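You operate a simulated robot arm through the tools that you are given. There is no shell and no other tool. Be economical: measure what you need, move in short steps, check, and stop when the job is done.

Carry out the task below with a simulated two-armed robot. There is one attempt and no reset: what you move stays moved.

TASK
Lock the wax cake in its drawer and shelve the chest.
Fine: hold the chest steady to shut and lock it.
Where things are to end (x, y in the base frame): little chest within 0.12 m of [0.78, -0.08].
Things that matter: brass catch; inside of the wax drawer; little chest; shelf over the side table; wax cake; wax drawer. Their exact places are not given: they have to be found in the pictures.

It is judged by the outcome, as a careful person would: the job done as asked, and still so three seconds after it is handed in. It fails if anything else is knocked over, pushed out of place, dropped, spilled or broken.

THE ROBOT
Two 7-joint arms with two-finger parallel grippers on one trunk, on a base that drives. Base frame: it is fixed to the floor where the robot stands at the start and does not move with it; the origin is under the middle of the robot, x ahead of it, y to its left, z up; the surface under the hand at the start is at about z = 0.75. Readings come in m, rad, newtons and seconds.
The left shoulder is at the start at [0.113, 0.171, 1.177], the right one opposite. With the tool pointing down near the work surface each hand reaches from about 0.1 to 0.88 m from the robot's upright axis, wherever it stands, measured 20 degrees to its own side. Places, roughly: brass catch [0.5, 0, 0.8]; inside of the wax drawer [0.5, 0.1, 0.8]; shelf over the side table [0.8, 0, 1.2]; wax drawer [0.5, 0.1, 0.8]. Payload 4.4 kg a hand.
The TCP of each hand is the grasp point between the finger pads, 0.023 m short of the fingertips. In the tool frame z runs along the fingers and y along their closing line. The gripper opens to 0.094 m. The fingers are 0.038 m wide and 0.01 m thick; the gripper's body (0.054 by 0.096 m) begins 0.039 m behind the TCP.
Orientation is that of the tool frame in the base frame, as a unit quaternion [x, y, z, w]. With the fingers straight down and closing along the base's y, the tool's x points along the base's -x, its y along +y and its z along -z.

THE INTERFACE
- The arms move only by the tool jog_arm. It takes "left_moves", "right_moves" or both (then of equal length, played together; a hand with none holds still); each is one flat list of numbers, 6 for each row, row after row: the shift along the base's x, y, z in m, then the turn, a rotation vector about the base's x, y, z in rad. In form: [dx, dy, dz, wx, wy, wz, dx, dy, dz, wx, wy, wz, ...]. A call has 1 to 8 rows; each row shifts and turns the commanded pose from where the row before left it. "left_gripper" and "right_gripper" are, for a hand that has rows, the finger opening in m, from 0 to 0.094, set as the call begins (left out, the last holds). Each row takes 0.2 s and may step no farther than 0.05 m and 0.15 rad from the row before; otherwise, or with a gripper value out of range, the whole call is refused. Where a pose cannot be reached the arm comes as near as it can. A force on the tool above 90 N (or 10 N above the force at the start of the call, whichever is more), or a blocked arm, ends the call early, and 0.2 s more pass. Each finger travels about 0.072 m/s and halts on what it meets, pressing with about 28 N; the grip force reading is that of the motor and also rises with nothing between the fingers. The clock runs only during rows and for 0.2 s after the last one: add rows that do not move to give the fingers time. The reply holds the time, the measured pose of the TCP, the force on the tool along the base axes, the opening and the grip force, in the units named above and with some noise, with the torque about the TCP (base axes, N m) and any sound that the robot's microphone picked up, and new pictures: "views" is both (left out), scene, wrist or none (wrist: the cameras of the hands that moved).
- Cameras (640 x 400 px; columns grow to the right, rows downward): "scene" is now at [0.2258, 0.0291, 1.3625]; the picture's right is [0.30, -0.95, 0.00], its down [-0.13, -0.04, -0.99] and it looks along [0.94, 0.30, -0.13] (base axes); focal length 214 px, centre (320, 200). "left" rides on the left gripper at [0.087, -0.016, -0.074] in its tool frame; the picture's right is [0.18, 0.98, 0.00], its down [-0.58, 0.11, -0.81] and it looks along [-0.79, 0.15, 0.59] (tool axes); focal length 243 px, centre (320, 200). "right" rides on the right gripper at [0.086, 0.016, -0.075] in its tool frame; the picture's right is [-0.18, 0.98, 0.00], its down [-0.58, -0.11, -0.81] and it looks along [-0.79, -0.15, 0.59] (tool axes); focal length 243 px, centre (320, 200).
- move_column(by): slides the trunk up (or, below 0, down) by that many m; the arms and the scene camera ride with it, the base frame stays. It gives what a move gives, with no picture.
- steer(legs): drives the robot by 1 to 6 legs, each [ahead, left, turn to the left] in m, m and rad, along the robot's own axes; the way and the turn of a leg run together, so that a leg with both is an arc; at most 1.5 m and 3.142 rad a leg. The arms and the cameras ride along, it lands a little off, and it stops where it bumps. It gives what a move gives, and a new picture of the scene camera.
- turn_head(pan, tilt): turns the head with the scene camera to pan (to the left, within 1.396 rad either way) and tilt (down, from -0.506 to 1.204), counted from straight ahead of the robot. It gives what a move gives, and a new picture of the scene camera.
- measure_at(camera, pixels): for up to 12 pixels [column, row] of the newest picture of that camera ("zoom" is the newest enlarged one), the place [x, y, z] in the base frame of the surface seen there, good to about 0.002 m. It takes no simulated time.
- zoom(camera, box): a new picture of the part [left, top, right, bottom] of that camera's present view, enlarged. It takes no simulated time.
- hand_in(): hands the job in; it is judged then, once.

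Keep the steps short. Do not move on a guess: measure, check each grasp and each placing, and mend mistakes. In all there are 80 turns and 260 pictures (those below and enlarged ones count). Leave the grippers open and the arms clear of the work at the hand-in unless told otherwise, and finish with a single line.

The tools are called after "Emit:" as a command line: name --argument value ..., lists and objects as JSON in quotes. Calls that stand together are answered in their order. jog_arm: Moves the arms, as the interface text tells. Its arguments: {"type":"object","properties":{"left_moves":{"type":"array","items":{"type":"number"}},"left_gripper":{"type":"number"},"right_moves":{"type":"array","items":{"type":"number"}},"right_gripper":{"type":"number"},"views":{"type":"string","enum":["both","scene","wrist","none"]}},"required":[]} The other tools are called the same way: move_column (by) slides the trunk up or down; steer (legs) drives the base; turn_head (pan, tilt) turns the head that bears the scene camera; measure_at (camera, pixels) gives the place of the surface under pixels of a picture; zoom (camera, box) takes an enlarged picture of a part of a camera's view; hand_in () hands the job in.

At the start:

```text
clock: 0.0
left_position: [0.2875, 0.1366, 1.5164]
left_ee_rot: [-0.001, 1.0, -0.001, 0.0]
left_contact_force: [0.5, -0.2, 0.3]
left_moment: [-0.01, 0.02, 0.0]
left_opening: 0.0941
left_gripper_force: 0.0
right_position: [0.3614, -0.1445, 1.454]
right_ee_rot: [-0.001, 1.0, 0.0, 0.0]
right_contact_force: [0.3, -0.8, 0.2]
right_moment: [-0.02, 0.01, 0.01]
right_opening: 0.0941
right_gripper_force: 0.0
trunk travel left (down, up): [-0.19, 0.199]
robot x, y, heading: [0.0027, 0.0001, -0.002]
head pan, tilt: [0.307, 0.133]
```

scene: 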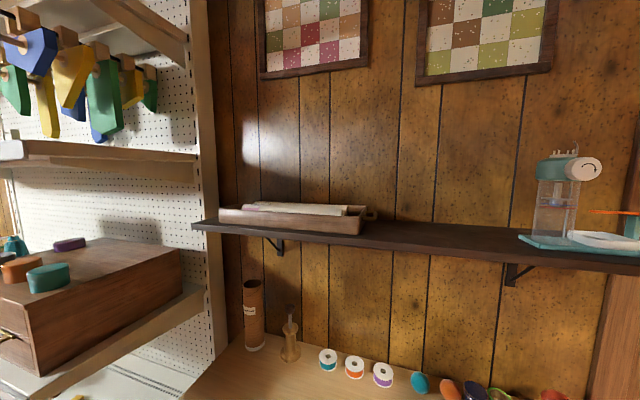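
right: 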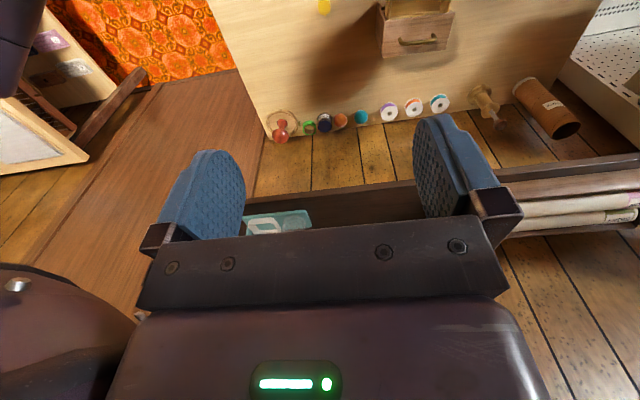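
left: 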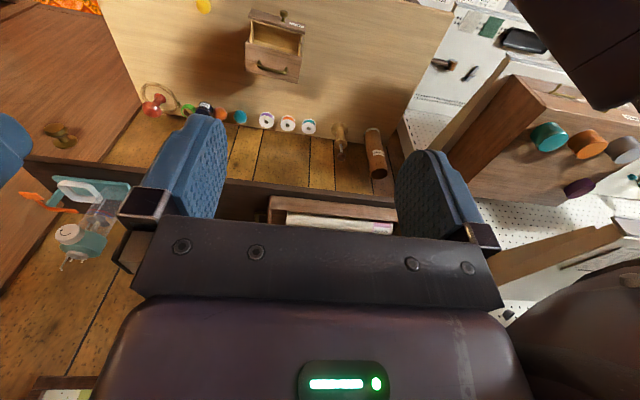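

I see the table edge only at the bottom; I'll look down at the table first.

Emit:
turn_head --pan 0.0 --tilt 0.9

```text
clock: 1.1
left_position: [0.2871, 0.1365, 1.5162]
left_ee_rot: [-0.001, 1.0, -0.001, 0.0]
left_contact_force: [-0.2, 0.3, -0.6]
left_moment: [-0.04, 0.0, -0.04]
left_opening: 0.0939
left_gripper_force: 0.1
right_position: [0.3603, -0.1445, 1.4543]
right_ee_rot: [0.001, 1.0, 0.0, 0.0]
right_contact_force: [-0.1, -0.4, 0.1]
right_moment: [0.02, 0.0, -0.01]
right_opening: 0.0942
right_gripper_force: 0.1
trunk travel left (down, up): [-0.19, 0.199]
robot x, y, heading: [-0.0004, 0.001, -0.001]
head pan, tilt: [0.0, 0.901]
```

scene: 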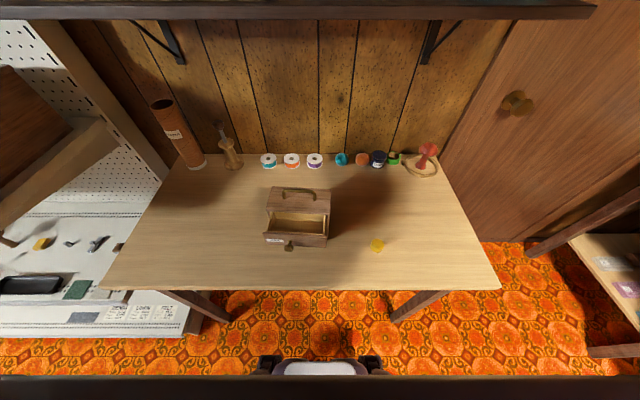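

The chest (with open drawer facing me) is around (300,215), the wax near (377,245). Zoom in.

Emit:
zoom --camera "scene" --box '[230, 170, 400, 276]'

Emit:
zoom --camera "left" --box '[220, 0, 340, 90]'

```text
3.76 times, centred on (315, 223) of scene
```

zoom: 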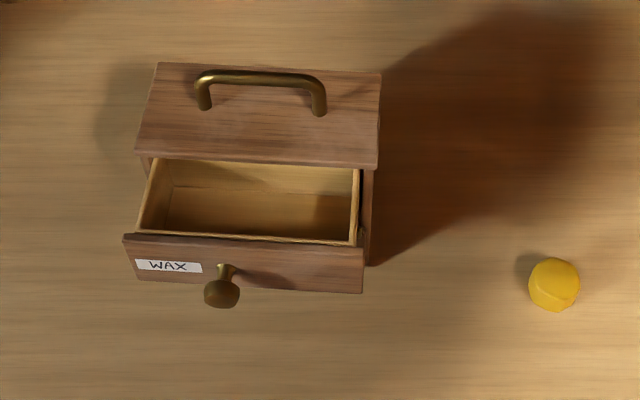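

```text
4.44 times, centred on (280, 45) of left
```

zoom: 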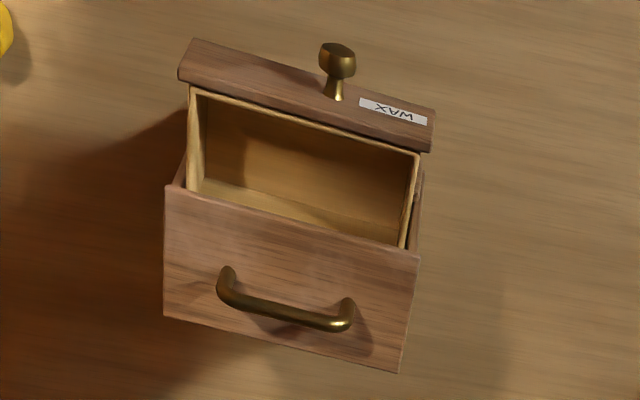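

Emit:
measure_at --camera "scene" --pixels '[[274.5, 189], [329, 192], [268, 209], [328, 212], [287.5, 190], [300, 190], [313.7, 192.5], [299, 226], [265, 233.5], [324, 237], [288.7, 248], [377, 243]]'

Emit:
zoom --camera "right" --box '[360, 0, 480, 75]'

```text
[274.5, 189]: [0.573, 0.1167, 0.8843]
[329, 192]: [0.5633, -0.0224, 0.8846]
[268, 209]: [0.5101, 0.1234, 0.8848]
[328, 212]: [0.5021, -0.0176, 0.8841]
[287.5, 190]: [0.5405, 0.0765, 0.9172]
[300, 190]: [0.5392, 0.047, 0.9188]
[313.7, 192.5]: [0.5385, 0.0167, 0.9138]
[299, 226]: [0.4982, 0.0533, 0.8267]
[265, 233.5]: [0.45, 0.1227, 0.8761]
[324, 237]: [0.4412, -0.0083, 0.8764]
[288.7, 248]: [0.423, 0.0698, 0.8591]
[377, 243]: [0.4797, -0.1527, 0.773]
```

```text
5.33 times, centred on (420, 38) of right
```

zoom: 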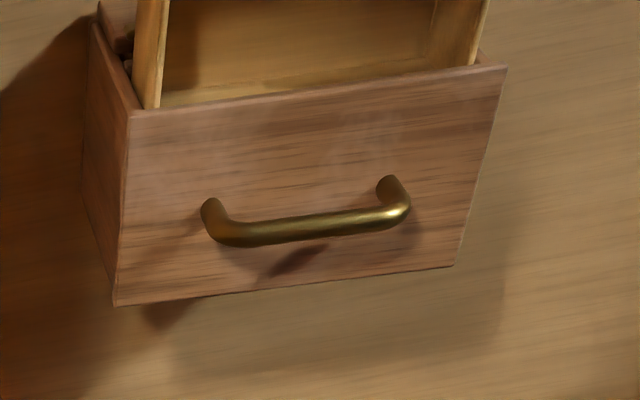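

Measure the shelf edge and wax outline, and zoom on the shadows at the right of the chest for the catch.

Emit:
measure_at --camera "scene" --pixels '[[300, 18], [300, 4], [560, 17], [60, 18], [371.5, 245], [382.5, 246], [377, 239.5], [377, 251], [330, 236], [400, 245], [327, 233], [325, 230]]'

Emit:
zoom --camera "scene" --box '[300, 200, 348, 230]'

```text
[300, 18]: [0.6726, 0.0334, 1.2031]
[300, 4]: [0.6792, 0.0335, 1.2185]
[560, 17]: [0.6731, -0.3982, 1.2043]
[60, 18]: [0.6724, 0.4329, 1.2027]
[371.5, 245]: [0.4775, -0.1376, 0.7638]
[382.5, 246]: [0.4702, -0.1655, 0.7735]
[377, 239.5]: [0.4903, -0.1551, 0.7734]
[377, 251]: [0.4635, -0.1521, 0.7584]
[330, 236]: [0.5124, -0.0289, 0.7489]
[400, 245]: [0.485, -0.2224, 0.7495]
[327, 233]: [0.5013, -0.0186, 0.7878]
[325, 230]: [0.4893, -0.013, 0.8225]
```

```text
13.33 times, centred on (324, 215) of scene
```

zoom: 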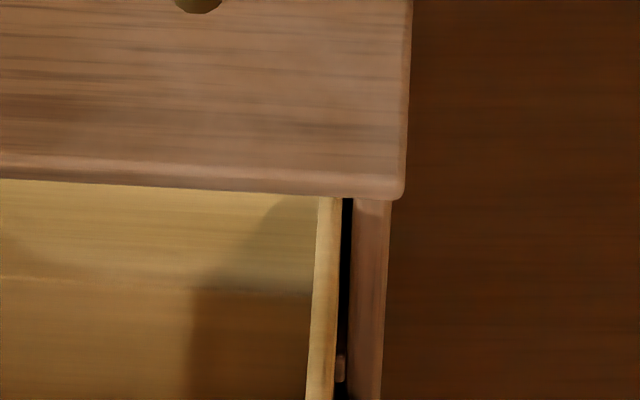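

Right hand goes down toward the wax (0.478, -0.152), staying well behind the shelf edge (x 0.67).

Emit:
jog_arm --right_moves '[0, 0, -0.049, 0, 0, 0, 0, 0, -0.049, 0, 0, 0, 0, 0, -0.049, 0, 0, 0, 0, 0, -0.049, 0, 0, 0, 0, 0, -0.049, 0, 0, 0, 0, 0, -0.049, 0, 0, 0, 0, 0, -0.049, 0, 0, 0, 0, 0, -0.049, 0, 0, 0]' --views "none"

Emit:
jog_arm --right_moves '[0.03, -0.002, -0.03, 0, 0, 0, 0.03, -0.002, -0.03, 0, 0, 0, 0.03, -0.002, -0.03, 0, 0, 0, 0.028, -0.002, -0.03, 0, 0, 0, 0, 0, 0, 0, 0, 0]' --views "both"

```text
clock: 2.9
left_position: [0.289, 0.1383, 1.5152]
left_ee_rot: [-0.001, 1.0, -0.002, -0.001]
left_contact_force: [0.2, -0.1, 1.2]
left_moment: [-0.04, 0.06, 0.01]
left_opening: 0.0937
left_gripper_force: 0.1
right_position: [0.3942, -0.1564, 1.1163]
right_ee_rot: [0.0, 1.0, 0.001, -0.001]
right_contact_force: [0.3, -0.2, -0.3]
right_moment: [-0.02, 0.04, 0.01]
right_opening: 0.0941
right_gripper_force: 0.1
right hand out of reach, approached as far as the arm can: row 6, 7, 8
trunk travel left (down, up): [-0.19, 0.199]
robot x, y, heading: [0.0028, -0.0012, -0.002]
head pan, tilt: [0.0, 0.901]
```

```text
clock: 4.1
left_position: [0.2869, 0.1384, 1.5161]
left_ee_rot: [0.0, 1.0, -0.002, 0.002]
left_contact_force: [0.1, -0.9, 0.8]
left_moment: [0.03, 0.01, 0.0]
left_opening: 0.0941
left_gripper_force: 0.0
right_position: [0.5136, -0.1657, 0.9968]
right_ee_rot: [0.0, 1.0, -0.001, 0.0]
right_contact_force: [-0.3, 1.3, -0.5]
right_moment: [0.01, 0.01, -0.03]
right_opening: 0.094
right_gripper_force: 0.0
trunk travel left (down, up): [-0.19, 0.199]
robot x, y, heading: [0.0024, 0.0026, 0.002]
head pan, tilt: [0.0, 0.901]
```

scene: 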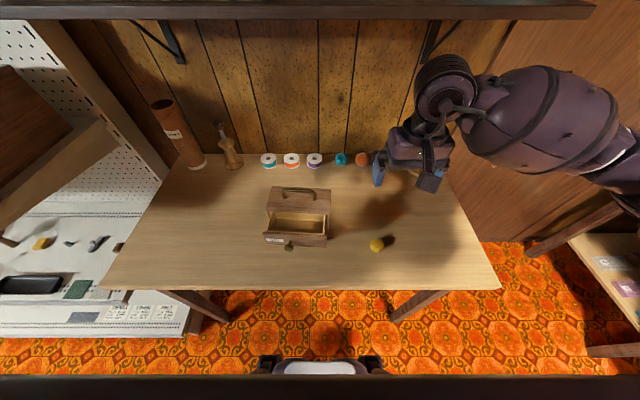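
right: 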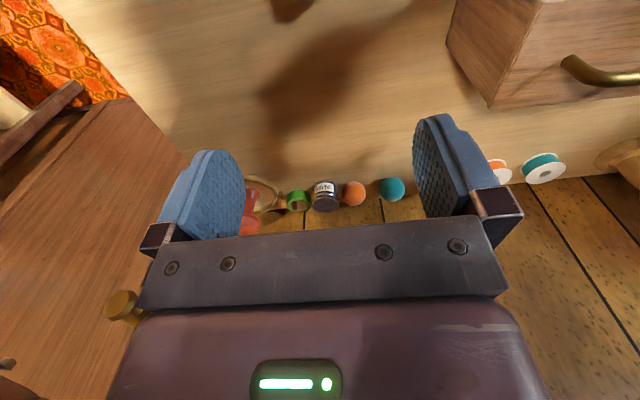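

Correct to over the wax: shift (-0.036, +0.014, -0.14).

Emit:
jog_arm --right_moves '[-0.018, 0.007, -0.04, 0, 0, 0, -0.018, 0.007, -0.04, 0, 0, 0, 0, 0, -0.04, 0, 0, 0, 0, 0, -0.03, 0, 0, 0, 0, 0, 0, 0, 0, 0]'

```text
clock: 5.3
left_position: [0.286, 0.1375, 1.5154]
left_ee_rot: [0.0, 1.0, -0.001, 0.001]
left_contact_force: [-0.8, -0.6, 0.0]
left_moment: [0.01, 0.0, 0.01]
left_opening: 0.0939
left_gripper_force: 0.0
right_position: [0.4785, -0.1518, 0.8455]
right_ee_rot: [0.0, 1.0, 0.001, -0.001]
right_contact_force: [-0.4, 0.2, 0.9]
right_moment: [0.03, -0.03, 0.0]
right_opening: 0.094
right_gripper_force: 0.0
trunk travel left (down, up): [-0.19, 0.199]
robot x, y, heading: [-0.0013, -0.0026, -0.001]
head pan, tilt: [0.0, 0.901]
```

scene: 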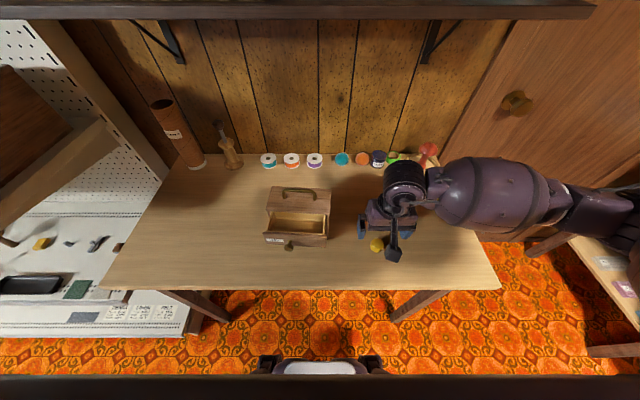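
right: 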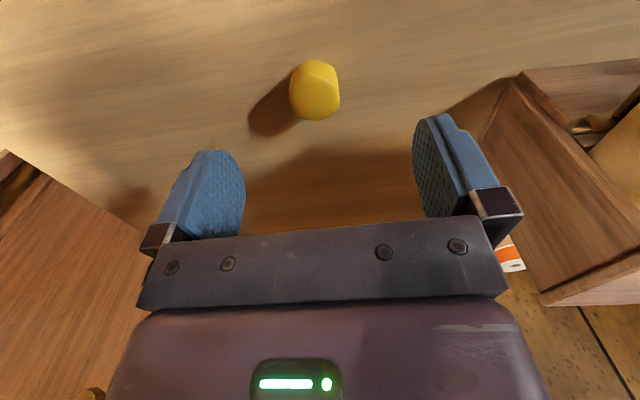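

Emit:
zoom --camera "right" --box '[480, 50, 640, 150]'

Emit:
measure_at --camera "right" --pixels '[[316, 65], [316, 95], [316, 115], [293, 92], [337, 92], [580, 125]]'

```text
4.00 times, centred on (560, 100) of right
```

zoom: 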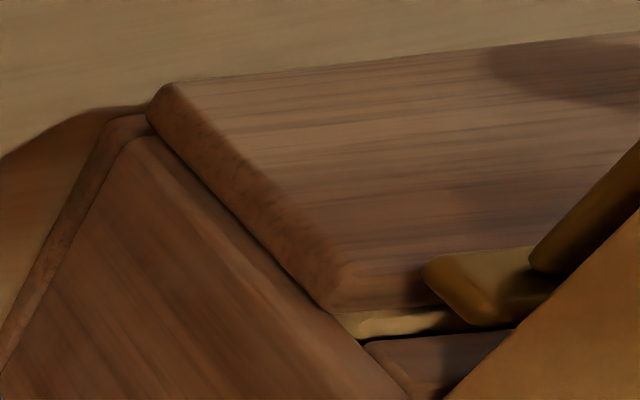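

```text
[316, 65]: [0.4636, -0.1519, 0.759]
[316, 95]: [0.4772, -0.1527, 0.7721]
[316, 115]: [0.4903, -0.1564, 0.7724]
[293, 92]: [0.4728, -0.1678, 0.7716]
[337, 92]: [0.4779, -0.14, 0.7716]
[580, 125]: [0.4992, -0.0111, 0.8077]
```

Emit:
measure_at --camera "zoom" --pixels '[[470, 285], [600, 200], [580, 350], [380, 325], [420, 360], [250, 220], [400, 150], [100, 300], [130, 120]]'

```text
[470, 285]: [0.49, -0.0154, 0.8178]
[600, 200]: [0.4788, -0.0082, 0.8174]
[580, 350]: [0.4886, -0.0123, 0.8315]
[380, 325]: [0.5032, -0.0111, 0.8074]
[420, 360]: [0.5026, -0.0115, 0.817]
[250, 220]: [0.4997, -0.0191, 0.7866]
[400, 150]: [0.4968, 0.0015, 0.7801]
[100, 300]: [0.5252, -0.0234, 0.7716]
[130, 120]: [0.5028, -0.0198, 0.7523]
```

Wax is centred between the fingers. Descend to z≈0.777 and close.

Emit:
jog_arm --right_moves '[0, -0.001, -0.035, 0, 0, 0, 0, 0, -0.033, 0, 0, 0, 0, 0, 0, 0, 0, 0]' --right_gripper 0.06 --views "none"

Emit:
jog_arm --right_moves '[0, 0, 0, 0, 0, 0, 0, 0, 0, 0, 0, 0, 0, 0, 0, 0, 0, 0, 0, 0, 0, 0, 0, 0]' --right_gripper 0.01 --views "wrist"

```text
clock: 6.1
left_position: [0.2863, 0.1369, 1.5162]
left_ee_rot: [0.0, 1.0, 0.0, 0.001]
left_contact_force: [-0.7, 0.3, -0.1]
left_moment: [-0.01, -0.02, -0.03]
left_opening: 0.0938
left_gripper_force: 0.0
right_position: [0.479, -0.1545, 0.7771]
right_ee_rot: [0.0, 1.0, 0.0, -0.001]
right_contact_force: [0.3, 0.6, -0.9]
right_moment: [0.02, 0.04, -0.01]
right_opening: 0.0599
right_gripper_force: 0.0
trunk travel left (down, up): [-0.19, 0.199]
robot x, y, heading: [0.002, 0.0005, -0.0]
head pan, tilt: [0.0, 0.901]
```

```text
clock: 7.1
left_position: [0.287, 0.1366, 1.5153]
left_ee_rot: [0.0, 1.0, 0.0, 0.0]
left_contact_force: [-0.2, -0.3, -0.1]
left_moment: [0.04, 0.0, 0.02]
left_opening: 0.0941
left_gripper_force: 0.0
right_position: [0.4786, -0.1529, 0.7783]
right_ee_rot: [0.0, 1.0, 0.0, 0.0]
right_contact_force: [-0.1, -0.1, 0.5]
right_moment: [0.03, -0.02, 0.0]
right_opening: 0.0322
right_gripper_force: 28.4
trunk travel left (down, up): [-0.19, 0.199]
robot x, y, heading: [-0.0005, -0.0032, 0.002]
head pan, tilt: [0.0, 0.901]
```

right: 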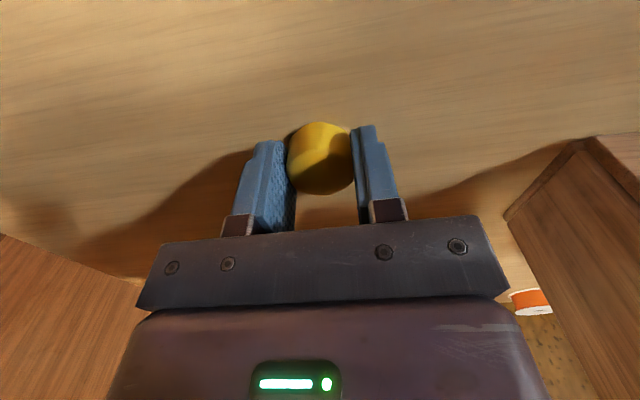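

Wax held (opening 0.032). Lift, and measure the drawer's opening meanwhile.

Emit:
jog_arm --right_moves '[0, 0, 0.05, 0, 0, 0, 0, 0, 0.05, 0, 0, 0, 0, 0, 0.05, 0, 0, 0, 0, 0, 0.03, 0, 0, 0]' --views "none"

Emit:
zoom --camera "scene" --box '[256, 180, 340, 255]'

```text
clock: 8.1
left_position: [0.2875, 0.1371, 1.5161]
left_ee_rot: [-0.001, 1.0, -0.001, 0.0]
left_contact_force: [0.1, -0.2, -0.1]
left_moment: [0.02, 0.01, -0.01]
left_opening: 0.0941
left_gripper_force: 0.1
right_position: [0.4812, -0.1519, 0.9573]
right_ee_rot: [0.0, 1.0, -0.001, 0.0]
right_contact_force: [-0.7, 0.0, 0.2]
right_moment: [-0.03, -0.01, 0.01]
right_opening: 0.0324
right_gripper_force: 28.6
trunk travel left (down, up): [-0.19, 0.199]
robot x, y, heading: [-0.0009, -0.001, -0.001]
head pan, tilt: [0.0, 0.901]
```

```text
5.33 times, centred on (298, 218) of scene
```

zoom: 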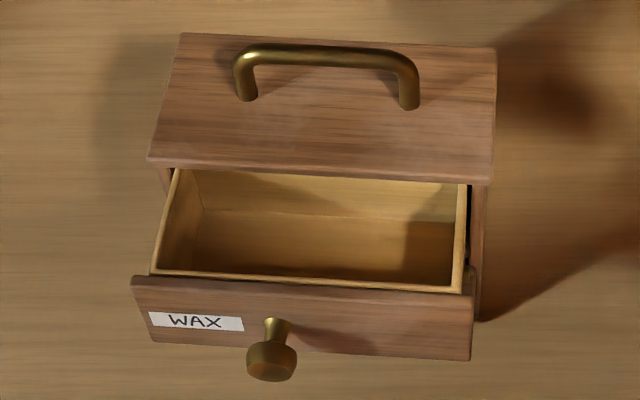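

Emit:
measure_at --camera "zoom" --pixels '[[305, 282], [305, 275], [305, 250], [305, 222], [305, 190], [305, 168], [175, 190], [200, 235], [462, 240], [445, 250], [475, 270], [305, 300]]'

```text
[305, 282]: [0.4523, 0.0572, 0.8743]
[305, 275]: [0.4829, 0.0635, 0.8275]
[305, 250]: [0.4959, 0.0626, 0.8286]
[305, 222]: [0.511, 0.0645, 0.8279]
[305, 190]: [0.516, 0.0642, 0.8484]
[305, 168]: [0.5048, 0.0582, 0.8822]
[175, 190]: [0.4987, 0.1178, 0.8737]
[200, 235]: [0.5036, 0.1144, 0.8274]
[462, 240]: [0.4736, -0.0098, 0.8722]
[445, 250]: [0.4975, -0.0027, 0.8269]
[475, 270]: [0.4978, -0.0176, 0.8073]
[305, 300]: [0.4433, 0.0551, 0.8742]
```

Drawer mouth spans x 0.455–0.505, y −0.005–0.115, floor z 0.828. Carry the wax over (0.480, 0.055), turned -0.067 rad to match the chest.

Emit:
jog_arm --right_moves '[0, 0.045, 0, 0, 0, -0.067, 0, 0.045, 0, 0, 0, 0, 0, 0.045, 0, 0, 0, 0, 0, 0.045, 0, 0, 0, 0, -0.001, 0.027, 0, 0, 0, 0, 0, 0, -0.03, 0, 0, 0, 0, 0, 0, 0, 0, 0]'

```text
clock: 9.7
left_position: [0.2865, 0.1369, 1.5158]
left_ee_rot: [0.0, 1.0, 0.0, 0.001]
left_contact_force: [0.1, 0.3, -0.5]
left_moment: [-0.01, -0.01, -0.01]
left_opening: 0.094
left_gripper_force: 0.1
right_position: [0.4764, 0.0571, 0.9286]
right_ee_rot: [0.034, 0.999, -0.001, -0.001]
right_contact_force: [0.3, 0.3, -0.7]
right_moment: [-0.01, 0.01, -0.02]
right_opening: 0.0327
right_gripper_force: 27.8
trunk travel left (down, up): [-0.19, 0.199]
robot x, y, heading: [-0.0011, -0.0017, 0.001]
head pan, tilt: [0.0, 0.901]
```

scene: 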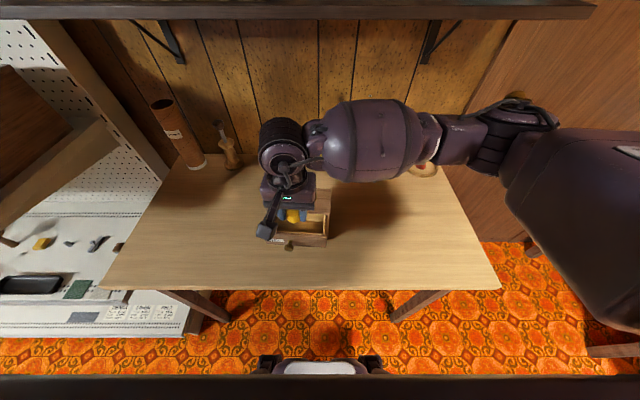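
right: 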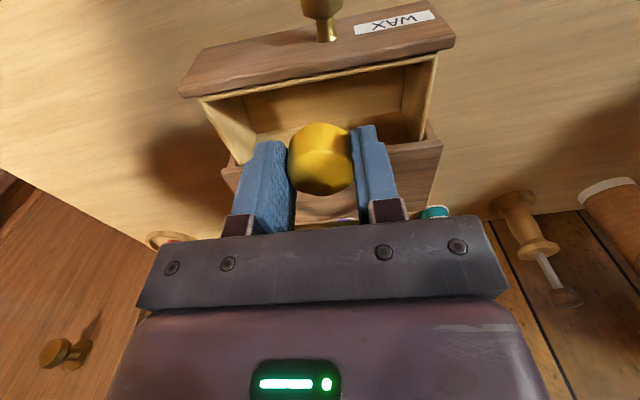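

Emit:
jog_arm --right_moves '[0.003, 0, -0.03, 0, 0, 0, 0, 0, -0.025, 0, 0, 0, 0, 0, -0.015, 0, 0, 0, 0, 0, 0, 0, 0, 0]'

```text
clock: 10.7
left_position: [0.2865, 0.1359, 1.5157]
left_ee_rot: [0.0, 1.0, 0.0, 0.0]
left_contact_force: [0.0, 0.4, 0.3]
left_moment: [0.04, -0.01, -0.01]
left_opening: 0.0941
left_gripper_force: 0.0
right_position: [0.4796, 0.0566, 0.8579]
right_ee_rot: [0.034, 0.999, 0.0, 0.0]
right_contact_force: [-0.1, 0.0, 0.1]
right_moment: [-0.04, -0.01, -0.02]
right_opening: 0.0322
right_gripper_force: 27.8
trunk travel left (down, up): [-0.19, 0.199]
robot x, y, heading: [-0.0007, -0.0004, -0.004]
head pan, tilt: [0.0, 0.901]
```

scene: 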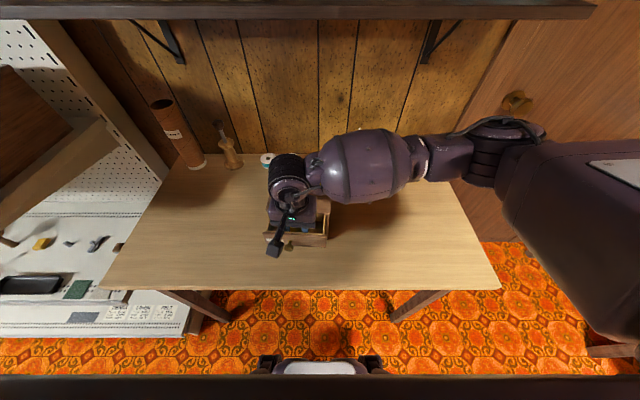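
right: 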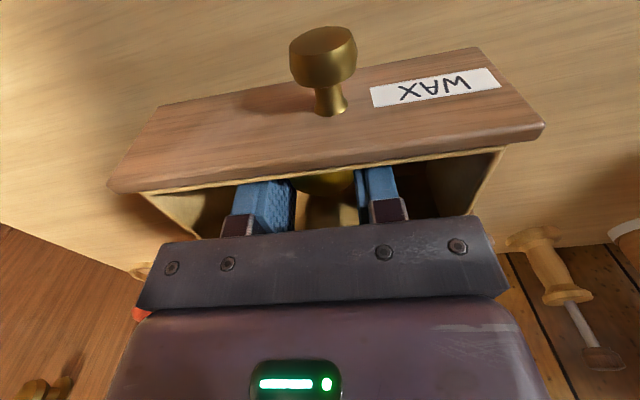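

In position, no contact forces. Release and lift straight out.

Emit:
jog_arm --right_moves '[0, 0, 0, 0, 0, 0, 0, 0, 0, 0, 0, 0]' --right_gripper 0.05 --views "none"

Emit:
jog_arm --right_moves '[0, 0, 0.03, 0, 0, 0, 0, 0, 0.04, 0, 0, 0, 0, 0, 0.04, 0, 0, 0, 0, -0.05, 0, 0, 0, 0, 0, -0.05, 0, 0, 0, 0, 0, -0.05, 0, 0, 0, 0, 0, -0.05, 0, 0, 0, 0]' --views "both"

Emit:
zoom --camera "scene" --box '[256, 180, 340, 255]'

```text
clock: 11.3
left_position: [0.2871, 0.137, 1.5152]
left_ee_rot: [-0.001, 1.0, -0.001, 0.0]
left_contact_force: [0.1, -0.5, -0.7]
left_moment: [-0.01, 0.01, 0.03]
left_opening: 0.0938
left_gripper_force: 0.1
right_position: [0.4806, 0.0562, 0.8593]
right_ee_rot: [0.033, 0.999, 0.0, 0.0]
right_contact_force: [0.6, -0.2, -0.7]
right_moment: [-0.01, 0.01, 0.01]
right_opening: 0.0504
right_gripper_force: 0.1
trunk travel left (down, up): [-0.19, 0.199]
robot x, y, heading: [0.0007, -0.0013, 0.002]
head pan, tilt: [0.0, 0.901]
```

```text
clock: 12.9
left_position: [0.2854, 0.1372, 1.5167]
left_ee_rot: [0.0, 1.0, -0.001, 0.001]
left_contact_force: [-0.6, 0.7, -0.8]
left_moment: [0.04, 0.02, -0.03]
left_opening: 0.0939
left_gripper_force: 0.0
right_position: [0.482, -0.1468, 0.9688]
right_ee_rot: [0.033, 0.999, 0.001, 0.0]
right_contact_force: [-0.1, -0.5, -0.3]
right_moment: [-0.02, -0.02, 0.02]
right_opening: 0.05
right_gripper_force: 0.1
trunk travel left (down, up): [-0.19, 0.199]
robot x, y, heading: [-0.0003, -0.0012, -0.003]
head pan, tilt: [0.0, 0.901]
```

scene: 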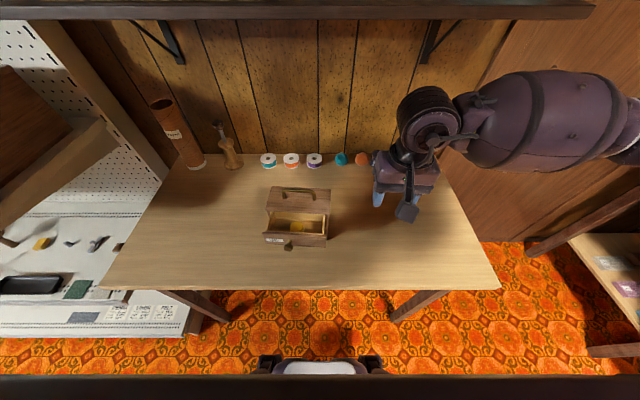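
right: 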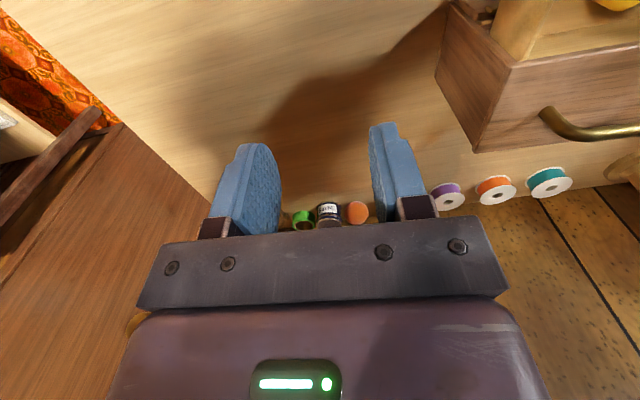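

```text
5.33 times, centred on (298, 218) of scene
```

zoom: 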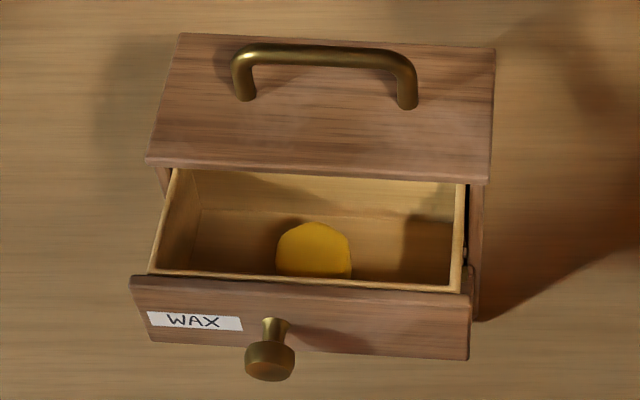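

Wax sits in the drawer. Now move the right hand to look at the catch on the chest's front right jamb (≈0.49, -0.015, 0.818).

Emit:
jog_arm --right_moves '[-0.04, 0.01, -0.03, 0, 0, 0, -0.04, 0.01, -0.03, 0, 0, 0, -0.0, 0.02, -0.03, 0, 0, 0, 0, 0, 0, 0, 0, 0]' --views "wrist"

```text
refused: row 1 steps farther than a row can; nothing moved
```

Emit:
jog_arm --right_moves '[-0.035, 0.01, -0.03, 0, 0, 0, -0.035, 0.01, -0.03, 0, 0, 0, -0.01, 0.02, -0.03, 0, 0, 0, 0, 0, 0, 0, 0, 0]' --views "wrist"

Emit:
zoom --camera "right" --box '[400, 60, 640, 210]'

```text
clock: 13.9
left_position: [0.2856, 0.1375, 1.5164]
left_ee_rot: [0.0, 1.0, -0.002, 0.002]
left_contact_force: [-0.3, 0.6, -0.5]
left_moment: [0.03, -0.01, 0.02]
left_opening: 0.0939
left_gripper_force: 0.0
right_position: [0.3992, -0.105, 0.8801]
right_ee_rot: [0.034, 0.999, 0.002, 0.001]
right_contact_force: [-0.5, -0.4, -0.5]
right_moment: [0.0, -0.03, 0.04]
right_opening: 0.0501
right_gripper_force: 0.1
trunk travel left (down, up): [-0.19, 0.199]
robot x, y, heading: [-0.0023, -0.0022, -0.004]
head pan, tilt: [0.0, 0.901]
```

right: 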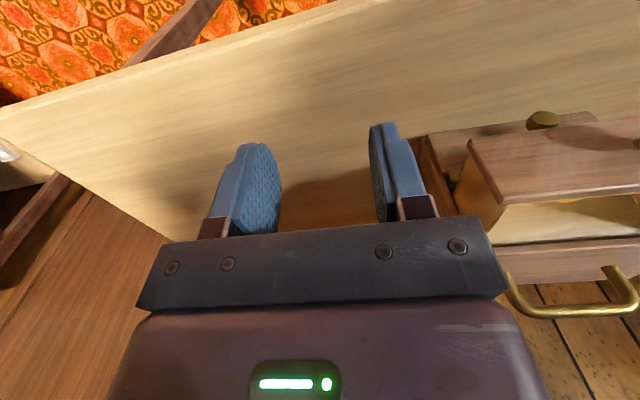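

```text
2.67 times, centred on (520, 135) of right
```

zoom: 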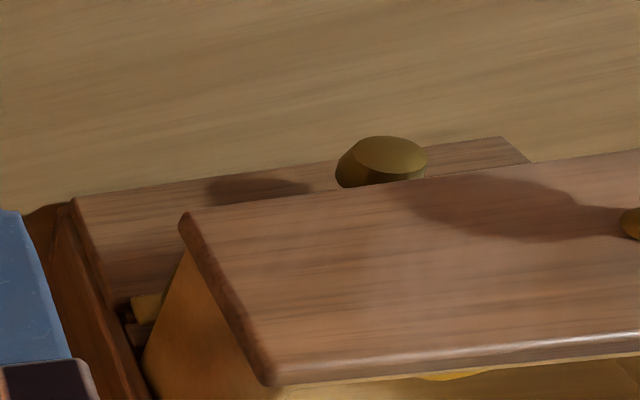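

The catch is partly hidden. I'll go back to the right of the chest with a narrower opening and a slight turn for a clear close view.

Emit:
jog_arm --right_moves '[0.03, -0.015, 0, 0, 0, 0.08, 0.03, -0.01, 0, 0, 0, 0.08, 0.03, 0, -0.01, 0, 0, 0.08, 0.015, 0, 0, 0, 0, 0, 0, 0, 0, 0, 0, 0]' --right_gripper 0.01 --views "wrist"

Emit:
zoom --camera "right" --box '[400, 20, 640, 170]'

```text
clock: 15.1
left_position: [0.2868, 0.1374, 1.5159]
left_ee_rot: [-0.001, 1.0, -0.001, 0.0]
left_contact_force: [0.2, -0.4, -0.1]
left_moment: [0.0, 0.0, 0.0]
left_opening: 0.0936
left_gripper_force: 0.0
right_position: [0.5046, -0.1304, 0.8682]
right_ee_rot: [-0.086, 0.996, 0.001, -0.001]
right_contact_force: [0.7, -0.4, -0.5]
right_moment: [-0.03, 0.01, 0.0]
right_opening: 0.0099
right_gripper_force: 0.1
trunk travel left (down, up): [-0.19, 0.199]
robot x, y, heading: [-0.003, 0.0003, -0.002]
head pan, tilt: [0.0, 0.901]
```

right: 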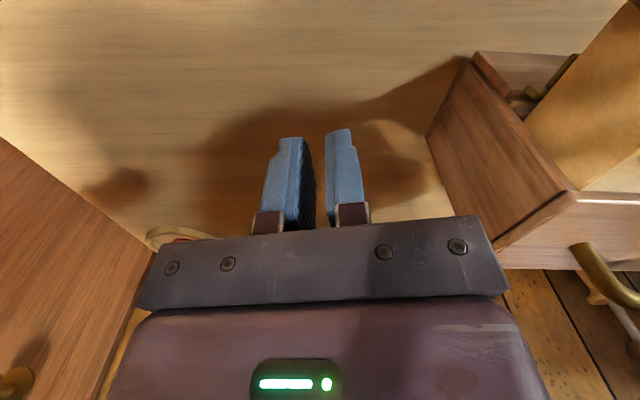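

```text
2.67 times, centred on (520, 95) of right
```

zoom: 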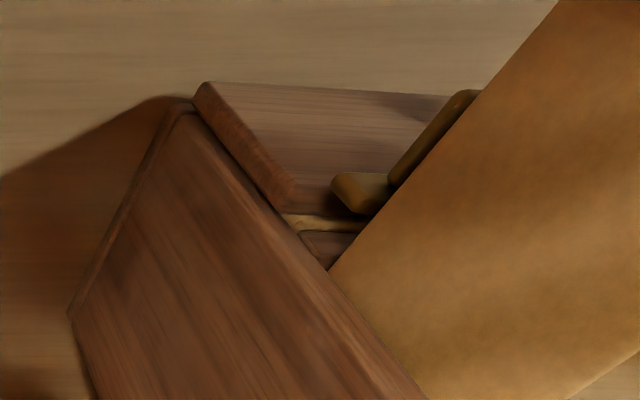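

Emit:
measure_at --camera "zoom" --pixels '[[345, 190], [365, 185], [380, 200], [405, 155], [440, 115], [470, 97], [320, 222], [300, 120], [320, 240], [480, 110], [400, 230]]'

Emit:
measure_at --camera "scene" --pixels '[[300, 246], [280, 244], [320, 246], [300, 240]]'

```text
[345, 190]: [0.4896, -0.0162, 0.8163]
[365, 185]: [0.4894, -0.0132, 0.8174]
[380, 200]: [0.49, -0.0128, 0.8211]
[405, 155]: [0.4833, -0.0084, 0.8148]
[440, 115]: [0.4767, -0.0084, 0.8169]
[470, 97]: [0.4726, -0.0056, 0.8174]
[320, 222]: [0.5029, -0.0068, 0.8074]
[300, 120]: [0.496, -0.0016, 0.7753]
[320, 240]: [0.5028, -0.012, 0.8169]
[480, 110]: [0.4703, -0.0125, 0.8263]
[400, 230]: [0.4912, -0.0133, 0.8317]
```

```text
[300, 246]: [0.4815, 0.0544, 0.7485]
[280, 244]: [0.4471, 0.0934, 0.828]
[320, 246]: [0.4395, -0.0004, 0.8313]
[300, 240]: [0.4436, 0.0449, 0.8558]
```

The catch is a small brass turn-button below the wax drawer; it'll be clear once the drawer is shut. The left hand will steady the chest by its top handle (bar at x≈0.539, y≈0.047, z≈0.917): bring it down turned by -1.637 rad.

Emit:
jog_arm --left_moves '[0.02, -0.005, -0.04, 0, 0, -0.149, 0.02, -0.005, -0.04, 0, 0, -0.149, 0.02, -0.01, -0.04, 0, 0, -0.149, 0.02, -0.01, -0.04, 0, 0, -0.149, 0.02, -0.01, -0.04, 0, 0, -0.149, 0.02, -0.01, -0.04, 0, 0, -0.149, 0.02, -0.01, -0.04, 0, 0, -0.149, 0.02, -0.01, -0.04, 0, 0, -0.149]' --left_gripper 0.06 --views "none"

Emit:
jog_arm --left_moves '[0.02, -0.01, -0.04, 0, 0, -0.149, 0.02, -0.01, -0.04, 0, 0, -0.149, 0.02, 0, -0.04, 0, 0, -0.147, 0, 0, -0.03, 0, 0, 0, 0, 0, 0, 0, 0, 0]' --views "both"

```text
clock: 16.9
left_position: [0.4502, 0.0667, 1.197]
left_ee_rot: [0.562, 0.827, -0.002, 0.0]
left_contact_force: [0.1, 0.6, -0.5]
left_moment: [-0.01, 0.03, -0.03]
left_opening: 0.06
left_gripper_force: 0.1
right_position: [0.5063, -0.1307, 0.8679]
right_ee_rot: [-0.086, 0.996, 0.002, -0.001]
right_contact_force: [-0.2, -0.5, -0.1]
right_moment: [-0.01, 0.02, -0.02]
right_opening: 0.01
right_gripper_force: 0.0
trunk travel left (down, up): [-0.19, 0.199]
robot x, y, heading: [0.0032, 0.0005, -0.0]
head pan, tilt: [0.0, 0.901]
```

```text
clock: 18.1
left_position: [0.4906, 0.03, 1.0806]
left_ee_rot: [0.691, 0.722, -0.001, 0.0]
left_contact_force: [0.3, 0.5, -0.3]
left_moment: [-0.02, 0.01, 0.0]
left_opening: 0.0599
left_gripper_force: 0.1
left hand out of reach, approached as far as the arm can: row 3
right_position: [0.5053, -0.1306, 0.8694]
right_ee_rot: [-0.087, 0.996, 0.0, 0.0]
right_contact_force: [-0.4, -0.5, -0.3]
right_moment: [0.03, -0.02, 0.0]
right_opening: 0.0102
right_gripper_force: 0.0
trunk travel left (down, up): [-0.19, 0.199]
robot x, y, heading: [0.0004, -0.0009, -0.001]
head pan, tilt: [0.0, 0.901]
```

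scene: 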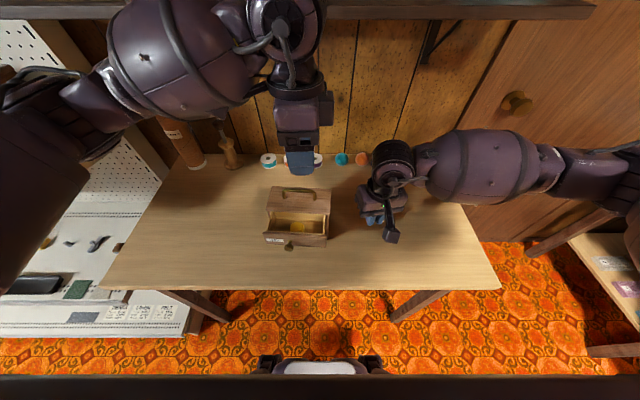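
left: 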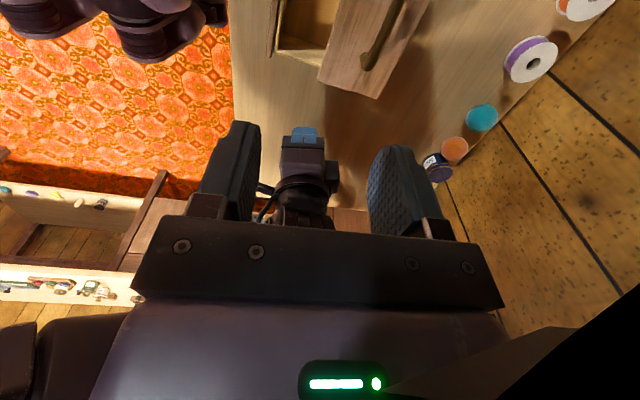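

Hand is a little short of the aim: shift (+0.05, +0.017) and finish the turn (-0.11), staying above the handle.

Emit:
jog_arm --left_moves '[0.025, 0.009, -0.03, 0, 0, -0.055, 0.025, 0.008, -0.03, 0, 0, -0.055, 0, 0, -0.03, 0, 0, 0, 0, 0, 0, 0, 0, 0]' --views "both"

```text
clock: 19.1
left_position: [0.491, 0.0298, 1.0489]
left_ee_rot: [0.69, 0.723, -0.001, 0.0]
left_contact_force: [0.1, -0.4, 0.2]
left_moment: [-0.01, 0.02, 0.02]
left_opening: 0.0599
left_gripper_force: 0.1
left hand out of reach, approached as far as the arm can: row 1, 2
right_position: [0.5042, -0.13, 0.8689]
right_ee_rot: [-0.086, 0.996, -0.001, 0.0]
right_contact_force: [0.3, -0.2, 0.8]
right_moment: [0.03, 0.01, 0.0]
right_opening: 0.0096
right_gripper_force: 0.1
trunk travel left (down, up): [-0.19, 0.199]
robot x, y, heading: [-0.0024, 0.0029, 0.001]
head pan, tilt: [0.0, 0.901]
```

scene: 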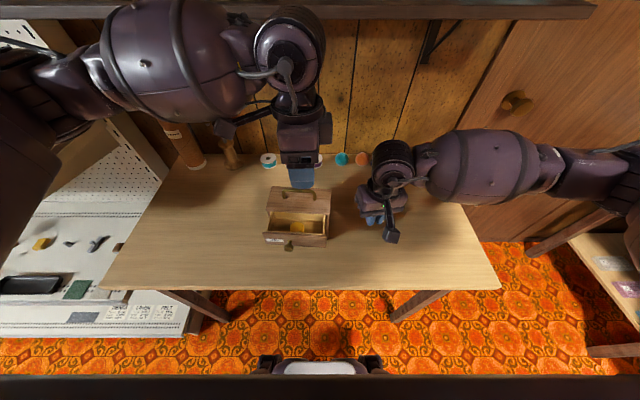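
left: 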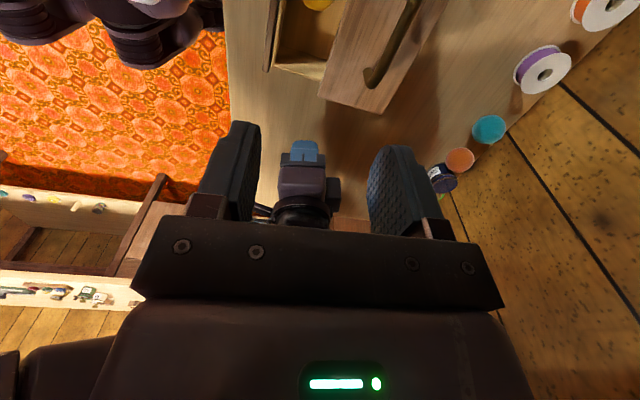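

Test: translate only, to see whether the turn or the place was the limit.

Emit:
jog_arm --left_moves '[0.025, 0.009, 0, 0, 0, 0, 0.025, 0.009, 0, 0, 0, 0, 0, 0, 0, 0, 0, 0]' --views "none"

```text
clock: 19.9
left_position: [0.4892, 0.0313, 1.0502]
left_ee_rot: [0.69, 0.724, -0.001, -0.001]
left_contact_force: [-0.4, -0.9, -0.1]
left_moment: [0.03, 0.01, -0.02]
left_opening: 0.0603
left_gripper_force: 0.0
left hand out of reach, approached as far as the arm can: row 1, 2
right_position: [0.5037, -0.1299, 0.8682]
right_ee_rot: [-0.087, 0.996, 0.0, 0.0]
right_contact_force: [-0.1, -0.3, 0.5]
right_moment: [-0.04, -0.01, 0.02]
right_opening: 0.01
right_gripper_force: 0.0
trunk travel left (down, up): [-0.19, 0.199]
robot x, y, heading: [0.0019, -0.0007, -0.001]
head pan, tilt: [0.0, 0.901]
```

The wrist is at its limit that way. Turn it back the other way instead (to +1.504 rad), raised a little.

Emit:
jog_arm --left_moves '[-0.01, 0.01, 0.02, 0, 0, 0.149, -0.01, 0.01, 0.02, 0, 0, 0.149, 0, 0, 0.02, 0, 0, 0.149, 0, 0, 0, 0, 0, 0.149, 0, 0, 0, 0, 0, 0.149, 0, 0, 0, 0, 0, 0.149, 0, 0, 0, 0, 0, 0.149, 0, 0, 0, 0, 0, 0.149]' --views "none"

Emit:
jog_arm --left_moves '[0, 0, 0, 0, 0, 0.149, 0, 0, 0, 0, 0, 0.149, 0, 0, 0, 0, 0, 0.149, 0, 0, 0, 0, 0, 0.149, 0, 0, 0, 0, 0, 0.149, 0, 0, 0, 0, 0, 0.149, 0, 0, 0, 0, 0, 0.149, 0, 0, 0, 0, 0, 0.149]' --views "none"

Emit:
jog_arm --left_moves '[0, 0, 0, 0, 0, 0.149, 0, 0, 0, 0, 0, 0.149, 0, 0, 0, 0, 0, 0.149, 0, 0, 0, 0, 0, 0.1, 0, 0, 0, 0, 0, 0.1, 0, 0, 0, 0, 0, 0]' --views "both"

```text
clock: 21.7
left_position: [0.4722, 0.049, 1.1082]
left_ee_rot: [0.165, 0.986, -0.001, 0.0]
left_contact_force: [0.0, 0.4, -0.1]
left_moment: [0.02, 0.02, 0.04]
left_opening: 0.06
left_gripper_force: 0.0
right_position: [0.5055, -0.1317, 0.8686]
right_ee_rot: [-0.086, 0.996, 0.0, 0.001]
right_contact_force: [-0.2, 0.6, 0.3]
right_moment: [-0.01, -0.01, 0.03]
right_opening: 0.0101
right_gripper_force: 0.1
trunk travel left (down, up): [-0.19, 0.199]
robot x, y, heading: [-0.0003, -0.002, -0.0]
head pan, tilt: [0.0, 0.901]
```

```text
clock: 23.5
left_position: [0.4724, 0.0505, 1.1082]
left_ee_rot: [-0.418, 0.909, 0.0, 0.001]
left_contact_force: [-0.1, -0.8, -0.8]
left_moment: [0.03, -0.01, -0.02]
left_opening: 0.06
left_gripper_force: 0.1
right_position: [0.5037, -0.1308, 0.8693]
right_ee_rot: [-0.086, 0.996, 0.0, 0.0]
right_contact_force: [-0.7, -0.4, -0.9]
right_moment: [-0.04, 0.02, -0.01]
right_opening: 0.0099
right_gripper_force: 0.1
trunk travel left (down, up): [-0.19, 0.199]
robot x, y, heading: [0.001, 0.0002, -0.003]
head pan, tilt: [0.0, 0.901]
```

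```text
clock: 24.9
left_position: [0.4726, 0.0493, 1.1095]
left_ee_rot: [-0.684, 0.729, 0.0, 0.001]
left_contact_force: [-0.4, 0.3, -0.4]
left_moment: [-0.04, 0.02, -0.01]
left_opening: 0.0599
left_gripper_force: 0.0
right_position: [0.5046, -0.1302, 0.87]
right_ee_rot: [-0.087, 0.996, 0.0, 0.0]
right_contact_force: [0.3, -0.8, -0.1]
right_moment: [0.0, 0.0, -0.04]
right_opening: 0.0099
right_gripper_force: 0.1
trunk travel left (down, up): [-0.19, 0.199]
robot x, y, heading: [-0.0005, -0.0005, -0.0]
head pan, tilt: [0.0, 0.901]
```

scene: 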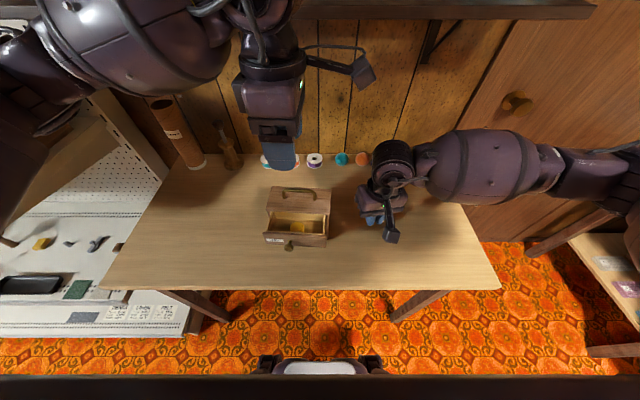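
left: 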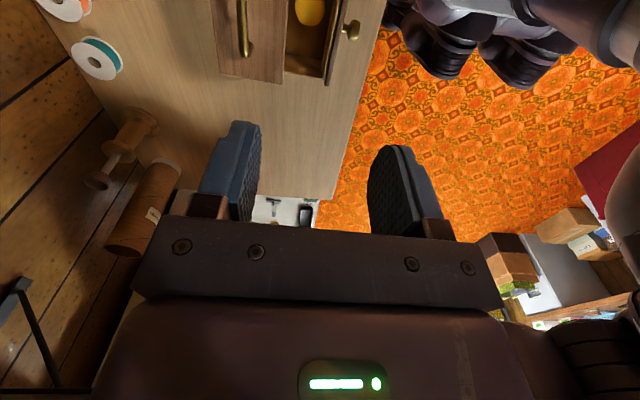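

Turn reached (1.507 rad). Now over the handle.

Emit:
jog_arm --left_moves '[0.034, -0.001, -0.03, 0, 0, 0, 0.034, -0.001, -0.03, 0, 0, 0, 0, 0, -0.04, 0, 0, 0, 0, 0, -0.02, 0, 0, 0, 0, 0, 0, 0, 0, 0]' --views "both"

```text
clock: 26.1
left_position: [0.5404, 0.0449, 0.9885]
left_ee_rot: [-0.684, 0.73, -0.001, 0.0]
left_contact_force: [0.1, 0.0, -0.4]
left_moment: [-0.03, 0.01, -0.04]
left_opening: 0.0601
left_gripper_force: 0.0
right_position: [0.5042, -0.1303, 0.8694]
right_ee_rot: [-0.087, 0.996, 0.0, 0.001]
right_contact_force: [0.2, 0.5, 0.4]
right_moment: [-0.01, 0.01, -0.01]
right_opening: 0.01
right_gripper_force: 0.0
trunk travel left (down, up): [-0.19, 0.199]
robot x, y, heading: [0.0022, -0.0017, -0.001]
head pan, tilt: [0.0, 0.901]
```

scene: 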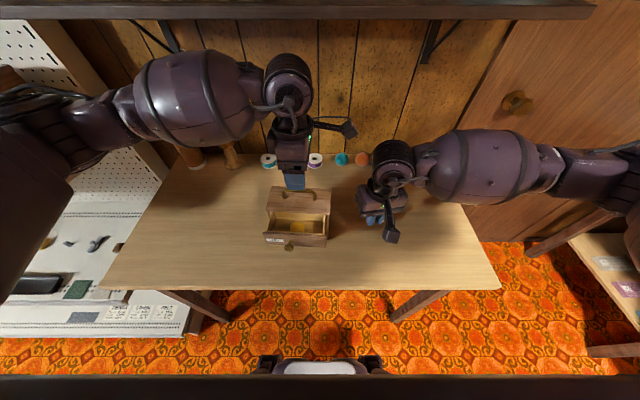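
left: 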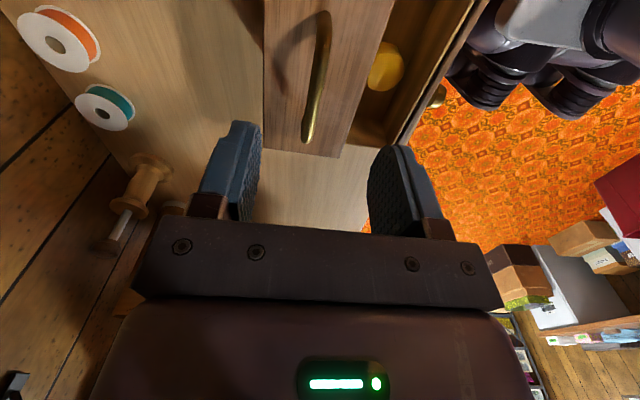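

Emit:
measure_at --camera "left" --pixels '[[322, 25], [318, 75], [312, 105], [310, 75], [324, 75], [306, 135], [340, 80], [290, 100]]'

```text
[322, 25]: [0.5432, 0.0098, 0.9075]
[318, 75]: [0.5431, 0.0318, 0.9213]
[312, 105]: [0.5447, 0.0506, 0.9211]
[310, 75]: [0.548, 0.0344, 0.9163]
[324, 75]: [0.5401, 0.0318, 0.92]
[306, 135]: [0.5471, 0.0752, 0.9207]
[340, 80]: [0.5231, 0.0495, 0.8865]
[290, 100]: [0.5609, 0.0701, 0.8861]
```

Bar centre ≈(0.544, 0.045, 0.917). Descend and close on it.

Emit:
jog_arm --left_moves '[0.0035, 0, -0.03, 0, 0, 0, 0, 0, -0.03, 0, 0, 0, 0, 0, -0.011, 0, 0, 0, 0, 0, 0, 0, 0, 0]' --views "none"

Emit:
jog_arm --left_moves '[0, 0, 0, 0, 0, 0, 0, 0, 0, 0, 0, 0, 0, 0, 0, 0, 0, 0, 0, 0, 0, 0, 0, 0]' --left_gripper 0.0 --views "both"

```text
clock: 27.1
left_position: [0.5421, 0.0469, 0.9172]
left_ee_rot: [-0.685, 0.729, -0.001, 0.001]
left_contact_force: [-0.6, 0.4, -0.6]
left_moment: [-0.01, -0.02, 0.03]
left_opening: 0.0601
left_gripper_force: 0.0
right_position: [0.5047, -0.1305, 0.8694]
right_ee_rot: [-0.086, 0.996, 0.0, 0.0]
right_contact_force: [0.0, -0.6, -0.4]
right_moment: [0.0, 0.01, 0.0]
right_opening: 0.0101
right_gripper_force: 0.0
trunk travel left (down, up): [-0.19, 0.199]
robot x, y, heading: [-0.0013, 0.0015, -0.001]
head pan, tilt: [0.0, 0.901]
```

```text
clock: 28.1
left_position: [0.5429, 0.047, 0.9171]
left_ee_rot: [-0.684, 0.729, -0.001, 0.0]
left_contact_force: [0.6, -0.1, 0.0]
left_moment: [-0.08, -0.01, -0.05]
left_opening: 0.0094
left_gripper_force: 28.4
right_position: [0.5049, -0.1298, 0.8685]
right_ee_rot: [-0.086, 0.996, 0.001, 0.0]
right_contact_force: [-0.4, -0.6, -0.7]
right_moment: [-0.01, 0.03, 0.02]
right_opening: 0.0099
right_gripper_force: 0.0
trunk travel left (down, up): [-0.19, 0.199]
robot x, y, heading: [-0.0006, 0.0022, -0.001]
head pan, tilt: [0.0, 0.901]
```

scene: 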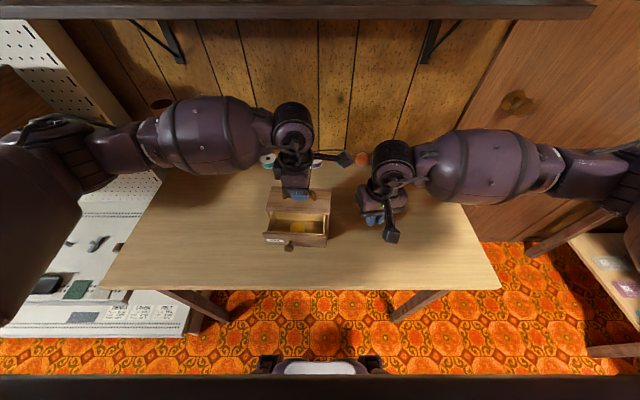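
left: 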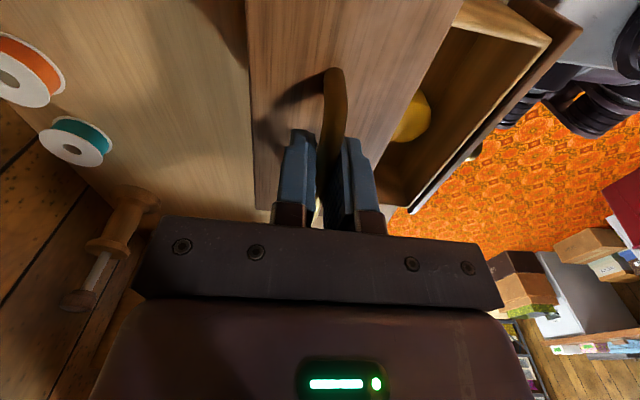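

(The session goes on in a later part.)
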